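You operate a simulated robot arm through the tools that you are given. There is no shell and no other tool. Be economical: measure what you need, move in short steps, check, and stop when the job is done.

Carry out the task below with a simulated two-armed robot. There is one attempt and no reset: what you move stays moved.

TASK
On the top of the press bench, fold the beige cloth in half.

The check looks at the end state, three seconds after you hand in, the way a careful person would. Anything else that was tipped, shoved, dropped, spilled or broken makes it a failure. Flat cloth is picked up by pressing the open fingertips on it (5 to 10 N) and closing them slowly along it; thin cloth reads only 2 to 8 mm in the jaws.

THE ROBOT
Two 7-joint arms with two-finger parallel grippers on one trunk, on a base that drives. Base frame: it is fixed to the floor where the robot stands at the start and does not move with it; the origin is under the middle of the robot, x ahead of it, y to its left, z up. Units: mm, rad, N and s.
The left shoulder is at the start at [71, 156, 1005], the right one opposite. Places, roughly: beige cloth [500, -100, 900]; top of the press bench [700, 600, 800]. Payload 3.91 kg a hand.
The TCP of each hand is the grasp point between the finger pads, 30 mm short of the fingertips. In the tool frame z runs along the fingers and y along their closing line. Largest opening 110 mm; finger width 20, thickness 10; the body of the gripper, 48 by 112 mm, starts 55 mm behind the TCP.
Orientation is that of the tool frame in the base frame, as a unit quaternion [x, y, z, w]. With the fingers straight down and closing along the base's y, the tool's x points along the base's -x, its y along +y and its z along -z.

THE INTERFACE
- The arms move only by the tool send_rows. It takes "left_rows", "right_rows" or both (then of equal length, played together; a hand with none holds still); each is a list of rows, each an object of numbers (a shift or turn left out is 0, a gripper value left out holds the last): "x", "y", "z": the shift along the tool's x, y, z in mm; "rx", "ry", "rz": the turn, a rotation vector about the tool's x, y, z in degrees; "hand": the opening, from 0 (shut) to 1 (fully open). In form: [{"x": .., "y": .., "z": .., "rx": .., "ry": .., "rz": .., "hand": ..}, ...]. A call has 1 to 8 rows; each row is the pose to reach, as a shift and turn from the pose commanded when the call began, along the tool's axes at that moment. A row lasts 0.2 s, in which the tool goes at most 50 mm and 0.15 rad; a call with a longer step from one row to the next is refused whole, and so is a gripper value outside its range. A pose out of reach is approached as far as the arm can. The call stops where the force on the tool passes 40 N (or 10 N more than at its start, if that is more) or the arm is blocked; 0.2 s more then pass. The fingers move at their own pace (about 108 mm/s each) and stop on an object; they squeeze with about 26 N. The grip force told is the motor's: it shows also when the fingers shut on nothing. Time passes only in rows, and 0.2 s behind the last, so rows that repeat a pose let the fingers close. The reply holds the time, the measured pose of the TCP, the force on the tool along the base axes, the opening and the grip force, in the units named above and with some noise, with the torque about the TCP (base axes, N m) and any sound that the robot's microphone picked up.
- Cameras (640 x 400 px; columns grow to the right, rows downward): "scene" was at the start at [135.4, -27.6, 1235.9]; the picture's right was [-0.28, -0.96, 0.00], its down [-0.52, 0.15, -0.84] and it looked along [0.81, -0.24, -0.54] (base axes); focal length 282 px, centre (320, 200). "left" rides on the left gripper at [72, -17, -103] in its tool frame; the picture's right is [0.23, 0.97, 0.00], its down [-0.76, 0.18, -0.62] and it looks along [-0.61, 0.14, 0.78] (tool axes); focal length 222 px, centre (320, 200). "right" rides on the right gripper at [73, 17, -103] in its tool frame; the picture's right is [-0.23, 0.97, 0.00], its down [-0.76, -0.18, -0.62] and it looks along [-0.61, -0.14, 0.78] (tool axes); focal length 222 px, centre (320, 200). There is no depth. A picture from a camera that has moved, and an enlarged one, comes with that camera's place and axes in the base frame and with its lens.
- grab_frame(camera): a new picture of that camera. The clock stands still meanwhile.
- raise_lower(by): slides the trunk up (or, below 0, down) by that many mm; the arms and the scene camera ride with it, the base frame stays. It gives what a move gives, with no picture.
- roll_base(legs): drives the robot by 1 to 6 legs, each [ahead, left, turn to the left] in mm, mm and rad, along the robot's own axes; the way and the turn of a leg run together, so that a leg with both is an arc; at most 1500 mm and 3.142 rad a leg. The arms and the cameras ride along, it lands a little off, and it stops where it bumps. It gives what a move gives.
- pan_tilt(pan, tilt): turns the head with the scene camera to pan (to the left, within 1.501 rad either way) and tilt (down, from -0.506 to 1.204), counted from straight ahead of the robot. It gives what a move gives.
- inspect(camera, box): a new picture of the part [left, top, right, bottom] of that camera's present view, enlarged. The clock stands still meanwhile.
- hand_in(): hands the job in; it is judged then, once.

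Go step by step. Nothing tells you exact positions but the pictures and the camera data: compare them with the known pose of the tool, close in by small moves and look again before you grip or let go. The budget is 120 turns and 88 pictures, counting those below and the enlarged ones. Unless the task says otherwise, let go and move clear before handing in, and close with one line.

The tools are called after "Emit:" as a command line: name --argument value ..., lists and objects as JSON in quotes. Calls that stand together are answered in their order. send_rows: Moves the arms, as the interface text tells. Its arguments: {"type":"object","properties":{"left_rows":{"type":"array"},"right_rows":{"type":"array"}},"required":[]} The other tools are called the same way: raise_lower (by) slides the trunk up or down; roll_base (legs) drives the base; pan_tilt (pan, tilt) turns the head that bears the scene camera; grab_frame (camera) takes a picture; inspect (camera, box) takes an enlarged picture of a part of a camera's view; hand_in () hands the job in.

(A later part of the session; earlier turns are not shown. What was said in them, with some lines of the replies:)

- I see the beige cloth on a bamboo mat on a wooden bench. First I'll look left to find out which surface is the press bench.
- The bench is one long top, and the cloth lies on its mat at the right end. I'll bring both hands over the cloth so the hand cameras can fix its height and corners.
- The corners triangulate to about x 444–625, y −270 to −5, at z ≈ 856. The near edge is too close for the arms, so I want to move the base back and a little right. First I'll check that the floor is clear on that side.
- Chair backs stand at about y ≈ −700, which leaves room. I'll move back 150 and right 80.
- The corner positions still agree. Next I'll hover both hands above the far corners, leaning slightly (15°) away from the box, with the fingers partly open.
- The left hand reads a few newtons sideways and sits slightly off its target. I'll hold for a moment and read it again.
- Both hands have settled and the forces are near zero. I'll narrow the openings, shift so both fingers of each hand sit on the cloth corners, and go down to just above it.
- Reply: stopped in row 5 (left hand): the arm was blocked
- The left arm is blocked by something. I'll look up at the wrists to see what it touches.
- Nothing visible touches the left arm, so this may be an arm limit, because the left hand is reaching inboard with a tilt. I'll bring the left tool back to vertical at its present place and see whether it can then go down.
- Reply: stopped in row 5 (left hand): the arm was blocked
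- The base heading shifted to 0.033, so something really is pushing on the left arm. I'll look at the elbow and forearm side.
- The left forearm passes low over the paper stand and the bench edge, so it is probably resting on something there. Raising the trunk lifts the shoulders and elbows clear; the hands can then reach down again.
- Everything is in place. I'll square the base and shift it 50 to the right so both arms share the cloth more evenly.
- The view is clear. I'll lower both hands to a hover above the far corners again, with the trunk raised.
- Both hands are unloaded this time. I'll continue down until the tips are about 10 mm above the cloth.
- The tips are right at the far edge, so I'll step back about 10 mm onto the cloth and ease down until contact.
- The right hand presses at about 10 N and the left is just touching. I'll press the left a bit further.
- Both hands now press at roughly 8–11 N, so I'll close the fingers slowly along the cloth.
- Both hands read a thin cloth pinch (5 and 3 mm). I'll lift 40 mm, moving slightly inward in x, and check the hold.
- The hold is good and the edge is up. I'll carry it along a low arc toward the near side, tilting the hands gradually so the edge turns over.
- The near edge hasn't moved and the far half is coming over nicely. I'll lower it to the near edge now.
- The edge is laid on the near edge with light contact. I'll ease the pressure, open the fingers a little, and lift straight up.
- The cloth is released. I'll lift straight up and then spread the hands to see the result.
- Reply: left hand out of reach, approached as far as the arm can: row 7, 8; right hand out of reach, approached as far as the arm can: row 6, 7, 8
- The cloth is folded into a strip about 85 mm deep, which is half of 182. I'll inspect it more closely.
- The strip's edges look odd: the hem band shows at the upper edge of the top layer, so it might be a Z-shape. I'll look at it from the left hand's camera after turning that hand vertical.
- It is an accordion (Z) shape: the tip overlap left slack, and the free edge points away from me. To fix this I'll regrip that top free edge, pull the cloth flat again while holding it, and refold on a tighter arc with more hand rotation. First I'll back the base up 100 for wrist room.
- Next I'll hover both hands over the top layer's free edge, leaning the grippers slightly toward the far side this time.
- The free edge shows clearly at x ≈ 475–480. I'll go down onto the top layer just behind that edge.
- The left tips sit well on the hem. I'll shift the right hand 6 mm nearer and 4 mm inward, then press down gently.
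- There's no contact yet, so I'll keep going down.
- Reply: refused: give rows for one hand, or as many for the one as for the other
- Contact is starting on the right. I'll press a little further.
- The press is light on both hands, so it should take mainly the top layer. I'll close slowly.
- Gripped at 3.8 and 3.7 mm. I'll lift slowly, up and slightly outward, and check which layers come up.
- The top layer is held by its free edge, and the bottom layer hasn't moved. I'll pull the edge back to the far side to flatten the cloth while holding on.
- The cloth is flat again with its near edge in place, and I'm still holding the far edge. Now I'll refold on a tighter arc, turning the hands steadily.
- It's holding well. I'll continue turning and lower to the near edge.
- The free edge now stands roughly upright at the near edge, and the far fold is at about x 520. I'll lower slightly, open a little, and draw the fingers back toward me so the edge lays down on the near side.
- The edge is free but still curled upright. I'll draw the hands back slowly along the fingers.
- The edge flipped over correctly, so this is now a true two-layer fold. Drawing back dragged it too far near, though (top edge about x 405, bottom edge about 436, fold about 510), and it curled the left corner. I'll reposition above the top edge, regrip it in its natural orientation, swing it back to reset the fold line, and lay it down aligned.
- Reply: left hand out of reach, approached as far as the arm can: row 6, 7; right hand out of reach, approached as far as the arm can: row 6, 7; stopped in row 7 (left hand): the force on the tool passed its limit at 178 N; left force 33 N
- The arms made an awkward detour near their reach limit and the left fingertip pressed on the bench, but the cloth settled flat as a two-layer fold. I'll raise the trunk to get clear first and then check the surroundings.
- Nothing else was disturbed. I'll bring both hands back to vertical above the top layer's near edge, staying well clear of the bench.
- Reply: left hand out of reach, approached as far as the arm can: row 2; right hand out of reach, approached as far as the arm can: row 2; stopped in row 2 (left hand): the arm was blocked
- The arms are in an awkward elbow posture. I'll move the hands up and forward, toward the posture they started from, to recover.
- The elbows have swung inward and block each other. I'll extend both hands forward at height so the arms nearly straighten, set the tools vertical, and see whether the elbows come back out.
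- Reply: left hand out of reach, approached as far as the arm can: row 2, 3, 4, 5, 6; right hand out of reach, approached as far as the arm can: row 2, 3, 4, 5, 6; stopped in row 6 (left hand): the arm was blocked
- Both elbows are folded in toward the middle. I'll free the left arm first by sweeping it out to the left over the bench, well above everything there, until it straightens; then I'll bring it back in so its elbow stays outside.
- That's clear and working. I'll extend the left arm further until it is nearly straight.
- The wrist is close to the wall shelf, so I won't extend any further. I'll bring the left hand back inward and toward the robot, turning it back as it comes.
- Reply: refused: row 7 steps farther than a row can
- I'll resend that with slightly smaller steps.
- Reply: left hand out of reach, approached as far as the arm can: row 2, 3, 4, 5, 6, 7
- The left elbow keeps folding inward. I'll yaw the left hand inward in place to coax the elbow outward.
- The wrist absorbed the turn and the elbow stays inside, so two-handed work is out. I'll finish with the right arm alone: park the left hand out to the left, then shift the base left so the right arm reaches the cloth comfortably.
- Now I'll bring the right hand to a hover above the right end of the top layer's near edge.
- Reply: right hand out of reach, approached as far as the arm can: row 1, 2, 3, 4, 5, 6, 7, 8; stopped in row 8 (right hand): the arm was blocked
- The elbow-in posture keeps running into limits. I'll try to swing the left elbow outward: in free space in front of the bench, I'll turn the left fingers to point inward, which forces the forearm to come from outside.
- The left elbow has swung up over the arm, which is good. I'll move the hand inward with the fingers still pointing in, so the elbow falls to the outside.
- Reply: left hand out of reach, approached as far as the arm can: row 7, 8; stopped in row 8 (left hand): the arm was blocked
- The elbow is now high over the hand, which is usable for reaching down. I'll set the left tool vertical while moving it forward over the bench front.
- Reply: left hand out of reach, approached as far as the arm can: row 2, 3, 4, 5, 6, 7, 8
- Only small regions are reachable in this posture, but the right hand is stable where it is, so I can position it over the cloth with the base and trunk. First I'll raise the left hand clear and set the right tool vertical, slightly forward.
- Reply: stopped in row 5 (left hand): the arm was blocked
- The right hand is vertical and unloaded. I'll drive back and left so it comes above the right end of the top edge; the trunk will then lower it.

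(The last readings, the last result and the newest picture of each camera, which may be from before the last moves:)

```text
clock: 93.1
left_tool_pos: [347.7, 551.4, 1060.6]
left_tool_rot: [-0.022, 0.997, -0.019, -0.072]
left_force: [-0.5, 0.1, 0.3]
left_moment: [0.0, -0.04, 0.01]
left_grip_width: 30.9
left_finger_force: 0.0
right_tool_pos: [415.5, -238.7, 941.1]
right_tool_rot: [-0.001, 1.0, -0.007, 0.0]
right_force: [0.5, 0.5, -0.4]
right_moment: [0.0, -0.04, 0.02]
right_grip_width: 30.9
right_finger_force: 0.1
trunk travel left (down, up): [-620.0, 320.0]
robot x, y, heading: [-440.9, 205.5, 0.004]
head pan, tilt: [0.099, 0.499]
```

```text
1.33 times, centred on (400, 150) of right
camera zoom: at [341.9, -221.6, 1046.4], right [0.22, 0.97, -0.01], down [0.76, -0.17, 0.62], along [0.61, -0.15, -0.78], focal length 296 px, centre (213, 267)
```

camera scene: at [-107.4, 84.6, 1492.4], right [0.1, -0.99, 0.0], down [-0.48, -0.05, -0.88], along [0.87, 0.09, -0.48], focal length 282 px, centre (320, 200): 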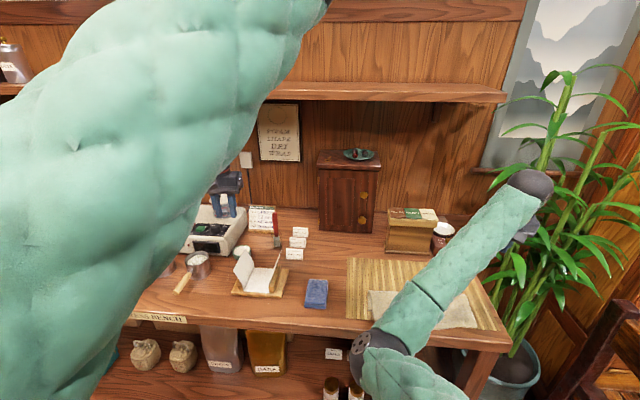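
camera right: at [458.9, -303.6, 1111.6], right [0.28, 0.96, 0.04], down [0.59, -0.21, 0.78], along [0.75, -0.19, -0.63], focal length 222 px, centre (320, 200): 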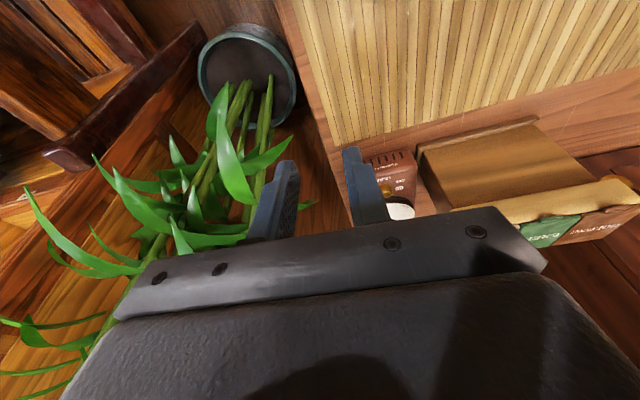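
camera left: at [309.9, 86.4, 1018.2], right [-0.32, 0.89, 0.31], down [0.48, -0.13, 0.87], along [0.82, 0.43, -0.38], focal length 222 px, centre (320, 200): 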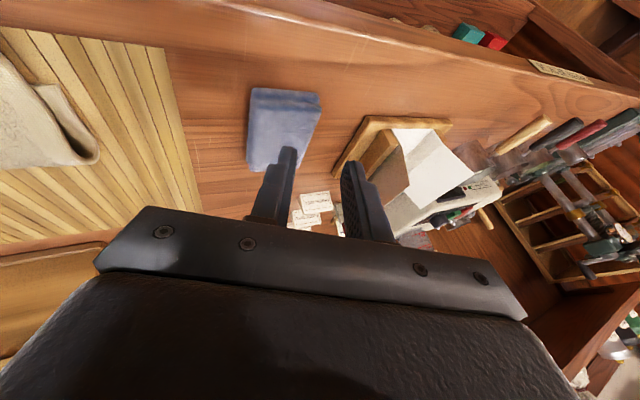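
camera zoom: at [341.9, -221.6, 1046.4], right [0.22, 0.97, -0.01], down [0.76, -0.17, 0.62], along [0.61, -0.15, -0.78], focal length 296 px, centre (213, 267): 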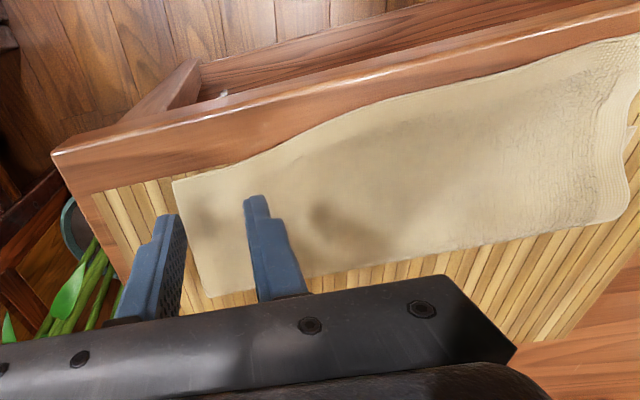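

The base-and-trunk approach places the hand precisely. I'll shift it 8 mm inward and lower it close to the cloth.

Emit:
send_rows --right_rows '[{"x": -1, "y": 8}, {"x": -1, "y": 8}]'

Emit:
raise_lower --by -46

Emit:
send_rows --right_rows '[{"z": 3}, {"z": 5}, {"z": 5}]'

```text
clock: 93.7
left_tool_pos: [348.7, 550.8, 1059.8]
left_tool_rot: [-0.021, 0.997, -0.018, -0.072]
left_force: [-0.3, -0.1, 0.1]
left_moment: [0.03, -0.02, 0.02]
left_grip_width: 30.7
left_finger_force: 0.0
right_tool_pos: [416.1, -231.3, 940.9]
right_tool_rot: [-0.002, 1.0, -0.006, -0.001]
right_force: [0.3, -0.7, -0.6]
right_moment: [0.01, -0.01, 0.0]
right_grip_width: 31.0
right_finger_force: 0.2
trunk travel left (down, up): [-620.0, 320.0]
robot x, y, heading: [-438.6, 202.5, 0.001]
head pan, tilt: [0.099, 0.499]
```

```text
clock: 94.6
left_tool_pos: [347.3, 550.2, 1014.4]
left_tool_rot: [-0.021, 0.997, -0.018, -0.072]
left_force: [0.0, 0.1, 0.6]
left_moment: [0.04, -0.01, -0.01]
left_grip_width: 30.6
left_finger_force: 0.0
right_tool_pos: [414.0, -232.1, 895.8]
right_tool_rot: [-0.002, 1.0, -0.005, 0.0]
right_force: [-0.1, -0.2, -0.2]
right_moment: [0.02, -0.01, 0.02]
right_grip_width: 30.8
right_finger_force: 0.1
trunk travel left (down, up): [-574.0, 366.0]
robot x, y, heading: [-440.9, 208.3, 0.0]
head pan, tilt: [0.099, 0.499]
```

```text
clock: 95.4
left_tool_pos: [349.0, 550.8, 1013.7]
left_tool_rot: [-0.022, 0.997, -0.018, -0.071]
left_force: [-0.4, -0.3, -0.1]
left_moment: [-0.02, -0.01, -0.01]
left_grip_width: 30.6
left_finger_force: 0.0
right_tool_pos: [413.9, -230.8, 888.9]
right_tool_rot: [-0.002, 1.0, -0.008, -0.001]
right_force: [-0.2, 0.5, -0.1]
right_moment: [0.0, 0.03, -0.02]
right_grip_width: 30.7
right_finger_force: 0.1
trunk travel left (down, up): [-574.0, 366.0]
robot x, y, heading: [-436.1, 204.2, 0.002]
head pan, tilt: [0.099, 0.499]
```

Still no contact at TCP z ≈ 889, so I'll ease down a couple of millimetres at a time.

Emit:
send_rows --right_rows '[{"z": 2}, {"z": 3}, {"z": 3}]'

Emit:
send_rows --right_rows '[{"z": 1.2}, {"z": 1.2}]'

```text
clock: 96.2
left_tool_pos: [348.1, 550.3, 1014.1]
left_tool_rot: [-0.021, 0.997, -0.019, -0.073]
left_force: [-0.1, -0.2, 0.5]
left_moment: [-0.03, 0.03, 0.0]
left_grip_width: 30.8
left_finger_force: 0.1
right_tool_pos: [415.4, -230.6, 886.6]
right_tool_rot: [-0.002, 1.0, -0.006, -0.001]
right_force: [-0.3, 0.4, 0.2]
right_moment: [0.01, 0.01, -0.01]
right_grip_width: 31.1
right_finger_force: 0.0
trunk travel left (down, up): [-574.0, 366.0]
robot x, y, heading: [-439.7, 208.5, 0.003]
head pan, tilt: [0.099, 0.499]
```

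```text
clock: 96.8
left_tool_pos: [347.2, 550.9, 1014.3]
left_tool_rot: [-0.021, 0.997, -0.019, -0.072]
left_force: [0.7, 0.0, 0.7]
left_moment: [0.0, 0.0, -0.02]
left_grip_width: 30.8
left_finger_force: 0.1
right_tool_pos: [413.3, -229.8, 885.9]
right_tool_rot: [-0.002, 1.0, -0.007, -0.001]
right_force: [-1.1, 0.8, -0.1]
right_moment: [0.0, 0.0, 0.0]
right_grip_width: 30.8
right_finger_force: 0.1
trunk travel left (down, up): [-574.0, 366.0]
robot x, y, heading: [-439.9, 205.9, 0.005]
head pan, tilt: [0.099, 0.499]
```

Emit:
send_rows --right_rows '[{"z": 1}, {"z": 2}, {"z": 2}]'

Emit:
send_rows --right_rows '[{"z": 1}, {"z": 1}]'

```text
clock: 97.6
left_tool_pos: [347.8, 550.4, 1014.6]
left_tool_rot: [-0.021, 0.997, -0.019, -0.073]
left_force: [0.6, 0.2, 0.3]
left_moment: [0.0, 0.04, -0.01]
left_grip_width: 31.0
left_finger_force: 0.1
right_tool_pos: [416.0, -231.6, 884.4]
right_tool_rot: [-0.002, 1.0, -0.007, -0.001]
right_force: [-0.7, 0.8, 2.3]
right_moment: [0.02, 0.02, 0.06]
right_grip_width: 30.9
right_finger_force: 0.0
trunk travel left (down, up): [-574.0, 366.0]
robot x, y, heading: [-440.9, 207.3, 0.003]
head pan, tilt: [0.099, 0.499]
```

```text
clock: 98.2
left_tool_pos: [347.2, 549.7, 1013.7]
left_tool_rot: [-0.021, 0.997, -0.019, -0.071]
left_force: [0.3, 0.0, -0.4]
left_moment: [-0.03, -0.02, 0.01]
left_grip_width: 31.0
left_finger_force: 0.0
right_tool_pos: [415.3, -230.5, 883.9]
right_tool_rot: [-0.002, 1.0, -0.008, -0.001]
right_force: [1.1, -0.8, 5.9]
right_moment: [0.02, -0.1, 0.01]
right_grip_width: 30.7
right_finger_force: 0.1
trunk travel left (down, up): [-574.0, 366.0]
robot x, y, heading: [-439.3, 209.0, 0.004]
head pan, tilt: [0.099, 0.499]
```

The press reads 6 N, so I'll close slowly and lift a little.

Emit:
send_rows --right_rows '[{"z": 0.4, "hand": 0.24}, {"z": 0.4, "hand": 0.2}, {"z": 0.4, "hand": 0.16}, {"z": 0.4, "hand": 0.12}, {"z": 0.4, "hand": 0.09}, {"z": 0.4, "hand": 0.06}, {"z": 0.4, "hand": 0.02}, {"z": 0.4, "hand": 0}]'

Emit:
send_rows --right_rows '[{"x": -3, "z": -12}, {"x": -8, "z": -24}, {"x": -14, "z": -36}, {"x": -22, "z": -46}, {"x": -22, "z": -46}]'

Emit:
inspect --camera "right" --box '[160, 0, 640, 300]'

```text
clock: 100.0
left_tool_pos: [346.9, 552.0, 1014.7]
left_tool_rot: [-0.021, 0.997, -0.018, -0.071]
left_force: [-0.1, -0.1, -0.6]
left_moment: [0.01, 0.01, -0.01]
left_grip_width: 31.1
left_finger_force: 0.2
right_tool_pos: [415.1, -230.7, 882.7]
right_tool_rot: [-0.002, 1.0, -0.007, -0.001]
right_force: [0.3, 0.5, 7.8]
right_moment: [0.03, -0.03, -0.01]
right_grip_width: 3.3
right_finger_force: 26.3
trunk travel left (down, up): [-574.0, 366.0]
robot x, y, heading: [-441.9, 205.3, 0.003]
head pan, tilt: [0.099, 0.499]
```

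```text
clock: 101.2
left_tool_pos: [347.9, 550.3, 1013.9]
left_tool_rot: [-0.021, 0.997, -0.019, -0.073]
left_force: [0.1, -0.3, -0.7]
left_moment: [-0.01, 0.0, 0.0]
left_grip_width: 30.9
left_finger_force: 0.1
right_tool_pos: [438.5, -230.8, 926.4]
right_tool_rot: [-0.002, 1.0, -0.006, 0.0]
right_force: [0.7, 0.4, -0.1]
right_moment: [0.01, -0.01, 0.0]
right_grip_width: 3.5
right_finger_force: 26.0
trunk travel left (down, up): [-574.0, 366.0]
robot x, y, heading: [-439.2, 202.2, 0.005]
head pan, tilt: [0.099, 0.499]
```

```text
1.33 times, centred on (400, 150) of right
camera zoom: at [366.5, -214.2, 1031.4], right [0.22, 0.97, -0.01], down [0.76, -0.17, 0.62], along [0.61, -0.15, -0.78], focal length 296 px, centre (213, 267)
```

zoom: 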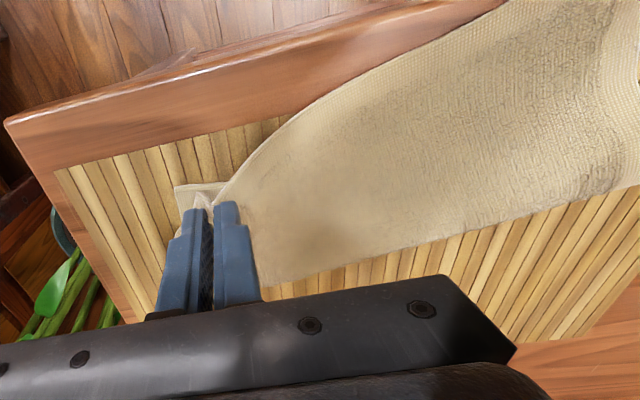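

The flap lifts cleanly, and the bottom corner shows at x ≈ 436. I'll swing it up to the apex beyond the mid-line to reset the fold line, then lay it back so its edge lands on the bottom edge.

Emit:
send_rows --right_rows '[{"x": -20, "z": -18}, {"x": -45, "z": -30}, {"x": -70, "z": -35}, {"x": -92, "z": -36}, {"x": -112, "z": -34}, {"x": -112, "z": -34}]'

Emit:
send_rows --right_rows '[{"x": 16, "z": -3}, {"x": 36, "z": -1}, {"x": 56, "z": 8}, {"x": 76, "z": 25}, {"x": 93, "z": 45}, {"x": 102, "z": 60}, {"x": 105, "z": 70}, {"x": 105, "z": 70}]'

Emit:
inspect --camera "right" --box '[160, 0, 640, 300]'

```text
clock: 102.6
left_tool_pos: [347.9, 549.2, 1014.0]
left_tool_rot: [-0.022, 0.997, -0.019, -0.072]
left_force: [-0.5, 0.7, 0.0]
left_moment: [0.0, -0.01, 0.02]
left_grip_width: 30.7
left_finger_force: 0.0
right_tool_pos: [547.2, -228.7, 960.3]
right_tool_rot: [-0.002, 1.0, -0.007, 0.0]
right_force: [0.3, -0.5, 0.2]
right_moment: [0.01, -0.01, -0.01]
right_grip_width: 3.7
right_finger_force: 25.5
trunk travel left (down, up): [-574.0, 366.0]
robot x, y, heading: [-441.7, 208.7, 0.003]
head pan, tilt: [0.099, 0.499]
```

```text
clock: 104.4
left_tool_pos: [347.9, 550.1, 1014.2]
left_tool_rot: [-0.021, 0.997, -0.019, -0.072]
left_force: [-0.6, 0.2, 0.3]
left_moment: [0.0, 0.05, -0.04]
left_grip_width: 30.8
left_finger_force: 0.1
right_tool_pos: [444.2, -230.8, 892.2]
right_tool_rot: [-0.002, 1.0, -0.008, -0.001]
right_force: [-0.7, 0.6, 0.2]
right_moment: [0.02, -0.03, -0.03]
right_grip_width: 3.6
right_finger_force: 26.3
trunk travel left (down, up): [-574.0, 366.0]
robot x, y, heading: [-440.2, 205.2, 0.006]
head pan, tilt: [0.099, 0.499]
```

```text
1.33 times, centred on (400, 150) of right
camera zoom: at [372.0, -213.1, 996.9], right [0.22, 0.97, -0.01], down [0.76, -0.17, 0.62], along [0.61, -0.15, -0.78], focal length 296 px, centre (213, 267)
```

zoom: 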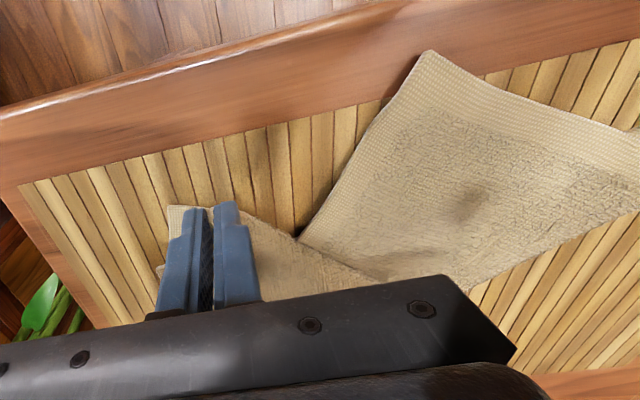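

The swing twisted the flap. I need an overall view before going on.

Emit:
pan_tilt --pan -0.42 --tilt 0.6

Emit:
inspect --camera "scene" --box '[220, 120, 420, 245]'

```text
clock: 105.3
left_tool_pos: [347.9, 551.5, 1013.6]
left_tool_rot: [-0.022, 0.997, -0.018, -0.072]
left_force: [0.8, 0.8, -0.1]
left_moment: [0.0, -0.01, 0.01]
left_grip_width: 31.0
left_finger_force: 0.0
right_tool_pos: [444.7, -232.1, 891.9]
right_tool_rot: [-0.002, 1.0, -0.007, -0.001]
right_force: [0.4, -0.2, 0.0]
right_moment: [0.04, 0.01, 0.0]
right_grip_width: 3.5
right_finger_force: 26.4
trunk travel left (down, up): [-574.0, 366.0]
robot x, y, heading: [-437.8, 205.9, 0.003]
head pan, tilt: [-0.421, 0.6]
```

```text
3.20 times, centred on (320, 182) of scene
camera zoom: at [-309.3, 167.6, 1357.4], right [-0.4, -0.91, 0.0], down [-0.52, 0.23, -0.82], along [0.75, -0.33, -0.57], focal length 902 px, centre (320, 256)
```

zoom: 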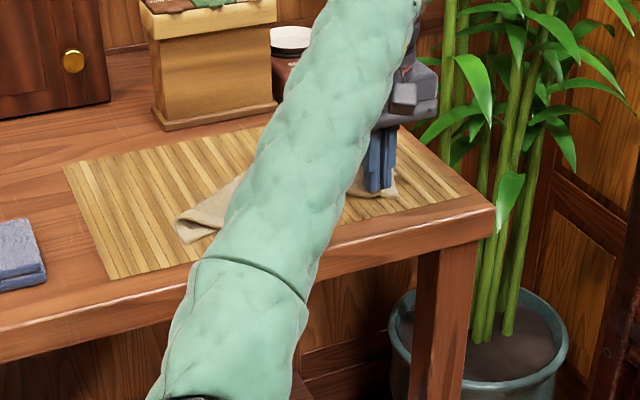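

I'll undo the twist: lift the corner, pull it toward me until the flap is taut, and look again.

Emit:
send_rows --right_rows '[{"z": -20}, {"z": -40}, {"z": -60}, {"x": 10, "z": -70}, {"x": 22, "z": -70}, {"x": 34, "z": -62}, {"x": 38, "z": -50}, {"x": 38, "z": -45}]'

Emit:
inspect --camera "right" --box '[160, 0, 640, 300]'

```text
clock: 107.2
left_tool_pos: [347.9, 551.0, 1013.4]
left_tool_rot: [-0.021, 0.997, -0.02, -0.072]
left_force: [-0.2, -0.4, -0.7]
left_moment: [0.02, -0.01, -0.01]
left_grip_width: 30.6
left_finger_force: 0.0
right_tool_pos: [405.5, -232.1, 937.6]
right_tool_rot: [-0.002, 1.0, -0.007, -0.001]
right_force: [1.1, 0.0, -0.2]
right_moment: [-0.01, 0.0, 0.02]
right_grip_width: 3.6
right_finger_force: 25.6
trunk travel left (down, up): [-574.0, 366.0]
robot x, y, heading: [-440.1, 204.8, 0.005]
head pan, tilt: [-0.421, 0.6]
```

```text
1.33 times, centred on (400, 150) of right
camera zoom: at [333.9, -213.0, 1041.9], right [0.22, 0.97, -0.01], down [0.76, -0.17, 0.62], along [0.61, -0.15, -0.78], focal length 296 px, centre (213, 267)
```

zoom: 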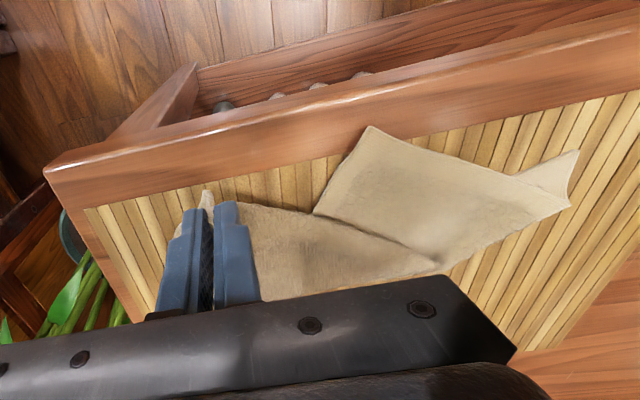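

I now read it as follows: the flap's left corner was dragged to about (396, −138), so the flap lies diagonally. I'll set the right corner down at its proper place on the bottom edge, release it, then fetch the left corner and carry it back left.

Emit:
send_rows --right_rows '[{"x": -10, "y": -3, "z": -6}, {"x": -22, "y": -6, "z": 0}, {"x": -33, "y": -10, "z": 15}, {"x": -40, "y": -12, "z": 32}, {"x": -41, "y": -12, "z": 46}, {"x": -41, "y": -12, "z": 51}, {"x": -41, "y": -12, "z": 51}]'

Emit:
send_rows --right_rows '[{"hand": 0.04}, {"hand": 0.08}, {"hand": 0.12}, {"hand": 0.16}, {"z": -10}, {"z": -30}, {"z": -60}, {"z": -60, "hand": 0.22}]'

```text
clock: 108.8
left_tool_pos: [348.0, 550.1, 1014.9]
left_tool_rot: [-0.022, 0.997, -0.019, -0.072]
left_force: [0.4, -0.7, 0.2]
left_moment: [0.01, -0.01, 0.02]
left_grip_width: 30.7
left_finger_force: 0.0
right_tool_pos: [448.2, -242.0, 886.1]
right_tool_rot: [-0.002, 1.0, -0.006, -0.001]
right_force: [0.2, -0.3, 0.9]
right_moment: [0.07, 0.0, 0.04]
right_grip_width: 3.5
right_finger_force: 25.5
trunk travel left (down, up): [-574.0, 366.0]
robot x, y, heading: [-439.5, 203.4, 0.005]
head pan, tilt: [-0.421, 0.6]
```

```text
clock: 110.5
left_tool_pos: [348.4, 549.7, 1013.9]
left_tool_rot: [-0.021, 0.997, -0.018, -0.072]
left_force: [0.5, -1.2, -1.0]
left_moment: [0.01, -0.03, 0.01]
left_grip_width: 30.6
left_finger_force: 0.0
right_tool_pos: [449.0, -242.9, 943.2]
right_tool_rot: [-0.001, 1.0, -0.006, -0.003]
right_force: [-0.5, 0.1, -0.7]
right_moment: [-0.01, -0.02, -0.02]
right_grip_width: 24.1
right_finger_force: 0.1
trunk travel left (down, up): [-574.0, 366.0]
robot x, y, heading: [-440.3, 205.2, 0.005]
head pan, tilt: [-0.421, 0.6]
```

Emit:
roll_base --legs '[[-33, 105, 0]]'

Emit:
inspect --camera "right" --box '[0, 0, 512, 320]'

```text
clock: 111.9
left_tool_pos: [317.4, 663.4, 1011.6]
left_tool_rot: [-0.037, 0.997, -0.021, -0.072]
left_force: [-0.3, -0.2, 0.0]
left_moment: [-0.01, 0.01, 0.01]
left_grip_width: 30.8
left_finger_force: 0.0
right_tool_pos: [440.8, -125.5, 944.4]
right_tool_rot: [-0.017, 1.0, -0.007, -0.002]
right_force: [1.1, 0.2, 0.2]
right_moment: [-0.01, 0.0, -0.01]
right_grip_width: 24.1
right_finger_force: 0.0
trunk travel left (down, up): [-574.0, 366.0]
robot x, y, heading: [-458.6, 293.0, 0.029]
head pan, tilt: [-0.421, 0.6]
stopped in leg 1: the robot was blocked; the commanded pose is now the measured one
```

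```text
1.25 times, centred on (256, 160) of right
camera zoom: at [368.5, -111.2, 1048.0], right [0.2, 0.98, -0.01], down [0.77, -0.14, 0.62], along [0.61, -0.13, -0.78], focal length 278 px, centre (400, 250)
```

zoom: 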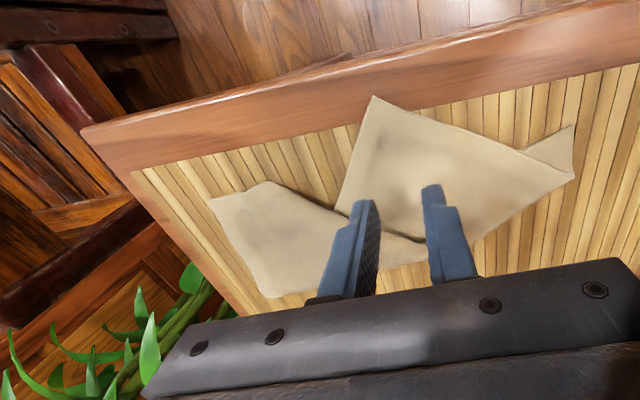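

The right corner is now aligned with the bottom edge (about x 437). The base touched something at the end of that move, so I'll ease off it by driving 20 mm forward, then bring the hand over the loose left corner at (396, −136).

Emit:
roll_base --legs '[[20, -8, 0]]'

```text
clock: 112.7
left_tool_pos: [335.8, 656.3, 1013.3]
left_tool_rot: [-0.038, 0.997, -0.02, -0.071]
left_force: [0.0, -0.4, -0.4]
left_moment: [0.0, 0.01, -0.01]
left_grip_width: 30.9
left_finger_force: 0.1
right_tool_pos: [459.5, -133.3, 947.1]
right_tool_rot: [-0.017, 1.0, -0.006, -0.001]
right_force: [0.1, 0.2, 0.2]
right_moment: [-0.02, 0.01, -0.02]
right_grip_width: 24.2
right_finger_force: 0.1
trunk travel left (down, up): [-574.0, 366.0]
robot x, y, heading: [-441.2, 288.6, 0.035]
head pan, tilt: [-0.421, 0.6]
```

Emit:
send_rows --right_rows '[{"x": 15}, {"x": 30}, {"x": 44, "z": 10}, {"x": 44, "z": 25}, {"x": 44, "z": 40}, {"x": 44, "z": 52}, {"x": 44, "z": 57}, {"x": 44, "z": 57}]'

Emit:
send_rows --right_rows '[{"z": 1.5}, {"z": 3}, {"z": 3}]'

```text
clock: 114.5
left_tool_pos: [336.8, 655.7, 1014.3]
left_tool_rot: [-0.037, 0.997, -0.02, -0.072]
left_force: [0.2, -0.1, 0.0]
left_moment: [0.0, -0.01, 0.01]
left_grip_width: 30.7
left_finger_force: 0.1
right_tool_pos: [415.0, -137.0, 889.0]
right_tool_rot: [-0.016, 1.0, -0.008, -0.001]
right_force: [0.7, 0.3, -0.1]
right_moment: [-0.02, -0.02, 0.01]
right_grip_width: 24.1
right_finger_force: 0.0
trunk travel left (down, up): [-574.0, 366.0]
robot x, y, heading: [-444.0, 285.7, 0.034]
head pan, tilt: [-0.421, 0.6]
```

```text
clock: 115.3
left_tool_pos: [335.9, 656.5, 1014.0]
left_tool_rot: [-0.038, 0.997, -0.019, -0.072]
left_force: [-0.2, -0.2, -0.4]
left_moment: [-0.01, 0.02, 0.0]
left_grip_width: 30.9
left_finger_force: 0.1
right_tool_pos: [416.1, -135.7, 885.8]
right_tool_rot: [-0.017, 1.0, -0.008, -0.001]
right_force: [-0.6, -0.2, -0.5]
right_moment: [0.01, -0.01, -0.03]
right_grip_width: 24.1
right_finger_force: 0.1
trunk travel left (down, up): [-574.0, 366.0]
robot x, y, heading: [-445.2, 286.9, 0.035]
head pan, tilt: [-0.421, 0.6]
```

Emit:
send_rows --right_rows '[{"z": 1}, {"z": 2}, {"z": 2}]'

Emit:
send_rows --right_rows '[{"z": 1}, {"z": 1}]'

```text
clock: 116.1
left_tool_pos: [336.1, 656.7, 1013.7]
left_tool_rot: [-0.037, 0.997, -0.021, -0.072]
left_force: [0.5, 0.2, -0.3]
left_moment: [-0.03, 0.0, 0.05]
left_grip_width: 31.0
left_finger_force: 0.0
right_tool_pos: [415.5, -136.0, 884.4]
right_tool_rot: [-0.017, 1.0, -0.008, 0.0]
right_force: [0.0, 0.5, 2.0]
right_moment: [0.03, -0.02, 0.02]
right_grip_width: 24.2
right_finger_force: 0.2
trunk travel left (down, up): [-574.0, 366.0]
robot x, y, heading: [-443.5, 287.2, 0.028]
head pan, tilt: [-0.421, 0.6]
```

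```text
clock: 116.7
left_tool_pos: [336.7, 655.9, 1013.2]
left_tool_rot: [-0.037, 0.997, -0.02, -0.072]
left_force: [0.1, -0.3, 0.3]
left_moment: [-0.01, -0.01, 0.0]
left_grip_width: 31.2
left_finger_force: 0.1
right_tool_pos: [415.2, -136.4, 884.3]
right_tool_rot: [-0.017, 1.0, -0.007, -0.001]
right_force: [0.8, 0.0, 5.9]
right_moment: [0.09, -0.06, -0.04]
right_grip_width: 23.8
right_finger_force: 0.1
trunk travel left (down, up): [-574.0, 366.0]
robot x, y, heading: [-441.4, 286.7, 0.03]
head pan, tilt: [-0.421, 0.6]
```

The press reads 6 N on the loose corner. I'll close slowly and lift.

Emit:
send_rows --right_rows '[{"z": 0.4, "hand": 0.18}, {"z": 0.4, "hand": 0.15}, {"z": 0.4, "hand": 0.12}, {"z": 0.4, "hand": 0.09}, {"z": 0.4, "hand": 0.06}, {"z": 0.4, "hand": 0.03}, {"z": 0.4, "hand": 0}, {"z": 0.4, "hand": 0}]'

Emit:
send_rows --right_rows '[{"x": -2, "y": 2, "z": -12}, {"x": -5, "y": 6, "z": -25}, {"x": -8, "y": 10, "z": -38}, {"x": -12, "y": 15, "z": -48}, {"x": -12, "y": 15, "z": -48}]'

```text
clock: 118.5
left_tool_pos: [336.2, 656.4, 1014.2]
left_tool_rot: [-0.037, 0.997, -0.02, -0.071]
left_force: [1.1, -0.4, -0.1]
left_moment: [0.0, -0.01, -0.03]
left_grip_width: 30.8
left_finger_force: 0.0
right_tool_pos: [415.8, -136.1, 883.2]
right_tool_rot: [-0.017, 1.0, -0.007, 0.0]
right_force: [0.2, 0.8, 10.1]
right_moment: [0.05, -0.01, 0.01]
right_grip_width: 0.1
right_finger_force: 26.3
trunk travel left (down, up): [-574.0, 366.0]
robot x, y, heading: [-444.8, 284.8, 0.032]
head pan, tilt: [-0.421, 0.6]
```

```text
clock: 119.7
left_tool_pos: [337.0, 656.3, 1013.7]
left_tool_rot: [-0.037, 0.997, -0.02, -0.071]
left_force: [0.2, -0.1, -0.1]
left_moment: [0.02, -0.05, 0.0]
left_grip_width: 30.8
left_finger_force: 0.1
right_tool_pos: [427.3, -120.4, 932.0]
right_tool_rot: [-0.016, 1.0, -0.006, -0.001]
right_force: [-0.2, 0.7, -0.2]
right_moment: [0.01, -0.01, -0.01]
right_grip_width: 0.0
right_finger_force: 26.1
trunk travel left (down, up): [-574.0, 366.0]
robot x, y, heading: [-438.7, 285.1, 0.027]
head pan, tilt: [-0.421, 0.6]
```

It missed: the outer finger was off the cloth. The hand is already above a better spot (427, −120), so I'll open and go straight down there.

Emit:
send_rows --right_rows '[{"hand": 0.26, "z": 10}, {"z": 25}, {"z": 38}, {"z": 44}, {"z": 46}, {"z": 47}, {"z": 48}, {"z": 48}]'

Emit:
send_rows --right_rows '[{"z": 1}, {"z": 1}]'

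```text
clock: 121.5
left_tool_pos: [336.1, 657.3, 1013.8]
left_tool_rot: [-0.037, 0.997, -0.021, -0.071]
left_force: [0.8, -0.6, -0.5]
left_moment: [0.0, -0.02, 0.02]
left_grip_width: 30.8
left_finger_force: 0.1
right_tool_pos: [426.8, -120.4, 884.0]
right_tool_rot: [-0.016, 1.0, -0.007, 0.0]
right_force: [2.7, 0.6, 11.6]
right_moment: [0.15, -0.09, 0.0]
right_grip_width: 29.0
right_finger_force: 0.1
trunk travel left (down, up): [-574.0, 366.0]
robot x, y, heading: [-445.1, 288.4, 0.032]
head pan, tilt: [-0.421, 0.6]
```

```text
clock: 122.1
left_tool_pos: [336.0, 657.0, 1013.4]
left_tool_rot: [-0.038, 0.997, -0.02, -0.071]
left_force: [0.2, 0.0, 0.7]
left_moment: [0.02, 0.0, 0.0]
left_grip_width: 30.7
left_finger_force: 0.1
right_tool_pos: [426.5, -120.5, 882.4]
right_tool_rot: [-0.017, 1.0, -0.007, 0.001]
right_force: [5.4, 1.9, 22.7]
right_moment: [0.26, -0.2, -0.02]
right_grip_width: 29.0
right_finger_force: 0.1
trunk travel left (down, up): [-574.0, 366.0]
robot x, y, heading: [-440.9, 288.9, 0.036]
head pan, tilt: [-0.421, 0.6]
```

That press is too firm at 23 N. I'll back off 1.3 mm while closing, then lift.

Emit:
send_rows --right_rows '[{"z": -1.3}, {"z": -1.3, "hand": 0.22}, {"z": -1.3, "hand": 0.18}, {"z": -1.3, "hand": 0.14}, {"z": -1.2, "hand": 0.1}, {"z": -1.2, "hand": 0.06}, {"z": -1.2, "hand": 0.02}, {"z": -1.2, "hand": 0}]'

Emit:
send_rows --right_rows '[{"z": 0}, {"z": -12}, {"x": -2, "y": 3, "z": -25}, {"x": -5, "y": 6, "z": -38}, {"x": -8, "y": 10, "z": -46}, {"x": -8, "y": 10, "z": -46}]'

```text
clock: 123.9
left_tool_pos: [335.7, 656.9, 1013.7]
left_tool_rot: [-0.036, 0.997, -0.022, -0.071]
left_force: [0.2, -0.5, -0.2]
left_moment: [0.0, 0.0, -0.03]
left_grip_width: 31.0
left_finger_force: 0.1
right_tool_pos: [426.0, -120.6, 882.4]
right_tool_rot: [-0.017, 1.0, -0.006, 0.0]
right_force: [-1.4, 0.5, 13.1]
right_moment: [0.03, 0.04, -0.01]
right_grip_width: 4.0
right_finger_force: 25.9
trunk travel left (down, up): [-574.0, 366.0]
robot x, y, heading: [-438.6, 283.4, 0.031]
head pan, tilt: [-0.421, 0.6]
```

```text
clock: 125.3
left_tool_pos: [336.9, 656.0, 1012.4]
left_tool_rot: [-0.036, 0.997, -0.02, -0.072]
left_force: [-0.4, -0.8, 0.8]
left_moment: [-0.03, -0.01, -0.01]
left_grip_width: 30.9
left_finger_force: 0.1
right_tool_pos: [434.8, -110.6, 927.6]
right_tool_rot: [-0.017, 1.0, -0.006, 0.0]
right_force: [0.1, 0.6, -0.1]
right_moment: [0.02, 0.01, -0.01]
right_grip_width: 3.9
right_finger_force: 25.8
trunk travel left (down, up): [-574.0, 366.0]
robot x, y, heading: [-439.8, 287.1, 0.029]
head pan, tilt: [-0.421, 0.6]
```

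Gripped (3.9 mm) and lifted. Turning the base left by about 0.096 rad swings this corner left and forward to where it belongs, and then I'll yaw the hand to square the flap.

Emit:
roll_base --legs '[[0, 0, 0.096]]'

Emit:
send_rows --right_rows '[{"x": -5, "z": -5, "rz": 8}, {"x": -12, "z": -10, "rz": 16}, {"x": -20, "z": -14, "rz": 24}, {"x": -28, "z": -16, "rz": 32}, {"x": -32, "z": -16, "rz": 40}, {"x": -32, "z": -14, "rz": 48}, {"x": -30, "z": -10, "rz": 56}, {"x": -28, "z": -8, "rz": 62}]'

```text
clock: 126.2
left_tool_pos: [295.9, 732.5, 1013.1]
left_tool_rot: [-0.086, 0.994, -0.024, -0.07]
left_force: [0.6, -0.4, 0.2]
left_moment: [-0.03, 0.03, -0.02]
left_grip_width: 31.1
left_finger_force: 0.0
right_tool_pos: [469.7, -20.1, 928.9]
right_tool_rot: [-0.065, 0.998, -0.007, 0.0]
right_force: [0.1, 0.5, 0.2]
right_moment: [-0.03, 0.0, -0.05]
right_grip_width: 3.7
right_finger_force: 26.2
trunk travel left (down, up): [-574.0, 366.0]
robot x, y, heading: [-445.7, 288.1, 0.131]
head pan, tilt: [-0.421, 0.6]
```

```text
clock: 128.0
left_tool_pos: [296.8, 731.0, 1013.8]
left_tool_rot: [-0.085, 0.994, -0.023, -0.07]
left_force: [0.1, -0.2, 0.2]
left_moment: [0.02, 0.02, 0.01]
left_grip_width: 30.9
left_finger_force: 0.1
right_tool_pos: [497.0, -17.6, 937.2]
right_tool_rot: [0.459, 0.888, -0.006, 0.003]
right_force: [-0.3, 0.5, 0.8]
right_moment: [0.0, 0.01, 0.05]
right_grip_width: 3.8
right_finger_force: 26.3
trunk travel left (down, up): [-574.0, 366.0]
robot x, y, heading: [-440.9, 286.3, 0.132]
head pan, tilt: [-0.421, 0.6]
```

The hand is squared at (497, −18). I'll lay the corner back and down to (467, −26).

Emit:
send_rows --right_rows '[{"x": 2, "y": -6, "z": 4}, {"x": 4, "y": -13, "z": 12}, {"x": 6, "y": -19, "z": 22}, {"x": 8.5, "y": -25, "z": 34}, {"x": 10.5, "y": -29, "z": 44}, {"x": 10.5, "y": -29, "z": 49}, {"x": 10.5, "y": -29, "z": 49}]'

Emit:
send_rows --right_rows '[{"hand": 0.04}, {"hand": 0.08}, {"hand": 0.12}, {"hand": 0.15}, {"z": -8}, {"z": -25}, {"z": -55}, {"z": -85}]'

```text
clock: 129.6
left_tool_pos: [295.8, 730.7, 1012.9]
left_tool_rot: [-0.086, 0.994, -0.024, -0.071]
left_force: [0.1, 0.2, -0.7]
left_moment: [0.02, 0.0, -0.01]
left_grip_width: 30.9
left_finger_force: 0.2
right_tool_pos: [466.5, -26.7, 887.6]
right_tool_rot: [0.458, 0.889, -0.006, 0.004]
right_force: [3.4, -2.0, 11.8]
right_moment: [-0.02, -0.15, 0.02]
right_grip_width: 3.6
right_finger_force: 26.6
trunk travel left (down, up): [-574.0, 366.0]
robot x, y, heading: [-439.6, 285.7, 0.129]
head pan, tilt: [-0.421, 0.6]
```

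```text
clock: 131.4
left_tool_pos: [295.6, 730.9, 1014.0]
left_tool_rot: [-0.086, 0.993, -0.024, -0.071]
left_force: [-0.2, -0.7, -0.5]
left_moment: [0.0, -0.01, -0.03]
left_grip_width: 30.6
left_finger_force: 0.0
right_tool_pos: [467.5, -25.6, 971.6]
right_tool_rot: [0.458, 0.889, -0.005, 0.004]
right_force: [-0.1, 0.7, -0.5]
right_moment: [-0.01, 0.0, -0.02]
right_grip_width: 16.5
right_finger_force: 0.0
trunk travel left (down, up): [-574.0, 366.0]
robot x, y, heading: [-442.3, 288.9, 0.13]
head pan, tilt: [-0.421, 0.6]
```

The corner is placed and released. I'll raise well clear and turn the base back slightly, so the right hand's camera can see the whole cloth for my last picture.

Emit:
raise_lower --by 280

Emit:
roll_base --legs '[[0, 0, -0.1]]'

Emit:
inspect --camera "right" --box '[200, 0, 488, 180]'

```text
clock: 134.2
left_tool_pos: [296.7, 730.9, 1293.2]
left_tool_rot: [-0.086, 0.994, -0.023, -0.07]
left_force: [0.4, -0.9, 0.3]
left_moment: [-0.01, 0.0, -0.01]
left_grip_width: 30.9
left_finger_force: 0.2
right_tool_pos: [468.8, -27.0, 1250.0]
right_tool_rot: [0.459, 0.889, -0.005, 0.003]
right_force: [-0.8, 0.1, 0.9]
right_moment: [0.02, 0.0, -0.01]
right_grip_width: 16.5
right_finger_force: 0.0
trunk travel left (down, up): [-854.0, 86.0]
robot x, y, heading: [-439.9, 287.1, 0.127]
head pan, tilt: [-0.421, 0.6]
```

```text
clock: 135.1
left_tool_pos: [337.1, 657.7, 1293.6]
left_tool_rot: [-0.035, 0.997, -0.02, -0.071]
left_force: [-0.8, 1.0, -0.4]
left_moment: [-0.08, -0.02, -0.05]
left_grip_width: 30.6
left_finger_force: 0.1
right_tool_pos: [432.7, -113.8, 1252.1]
right_tool_rot: [0.501, 0.866, -0.007, 0.003]
right_force: [0.4, -0.5, 0.3]
right_moment: [0.0, -0.01, -0.01]
right_grip_width: 16.4
right_finger_force: 0.1
trunk travel left (down, up): [-854.0, 86.0]
robot x, y, heading: [-444.0, 287.5, 0.026]
head pan, tilt: [-0.421, 0.6]
```

```text
2.22 times, centred on (344, 90) of right
camera zoom: at [411.2, -41.5, 1354.9], right [0.96, 0.29, -0.01], down [0.23, -0.74, 0.63], along [0.18, -0.61, -0.77], focal length 494 px, centre (267, 444)
```

zoom: 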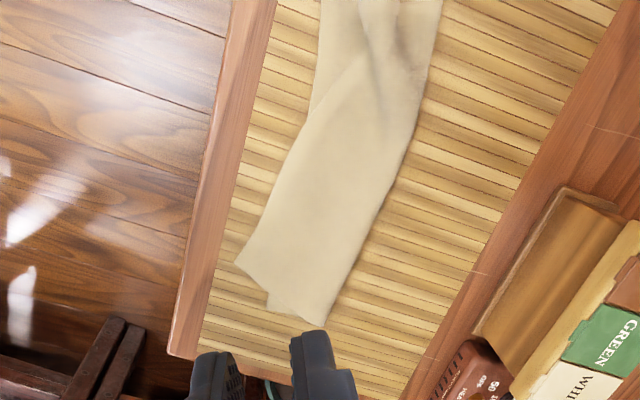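

From my last picture, the cloth lies as a strip about 90–105 mm deep and about 260 mm long, roughly half its original depth. It is slightly skewed, with a crease near the left end. I have no pictures left, both hands are clear, and nothing else looks disturbed, so I'm handing in.

Emit:
hand_in

```text
The job is handed in.
```

I folded the beige cloth roughly in half on its mat on the press bench, but the fold is not neat: the layers are slightly skewed, with a crease near the left end. During the job the left fingertip struck the bench once (178 N), and the base bumped something I couldn't see. Nothing looked tipped or moved in the pictures I had, but I had none left to check again before handing in.
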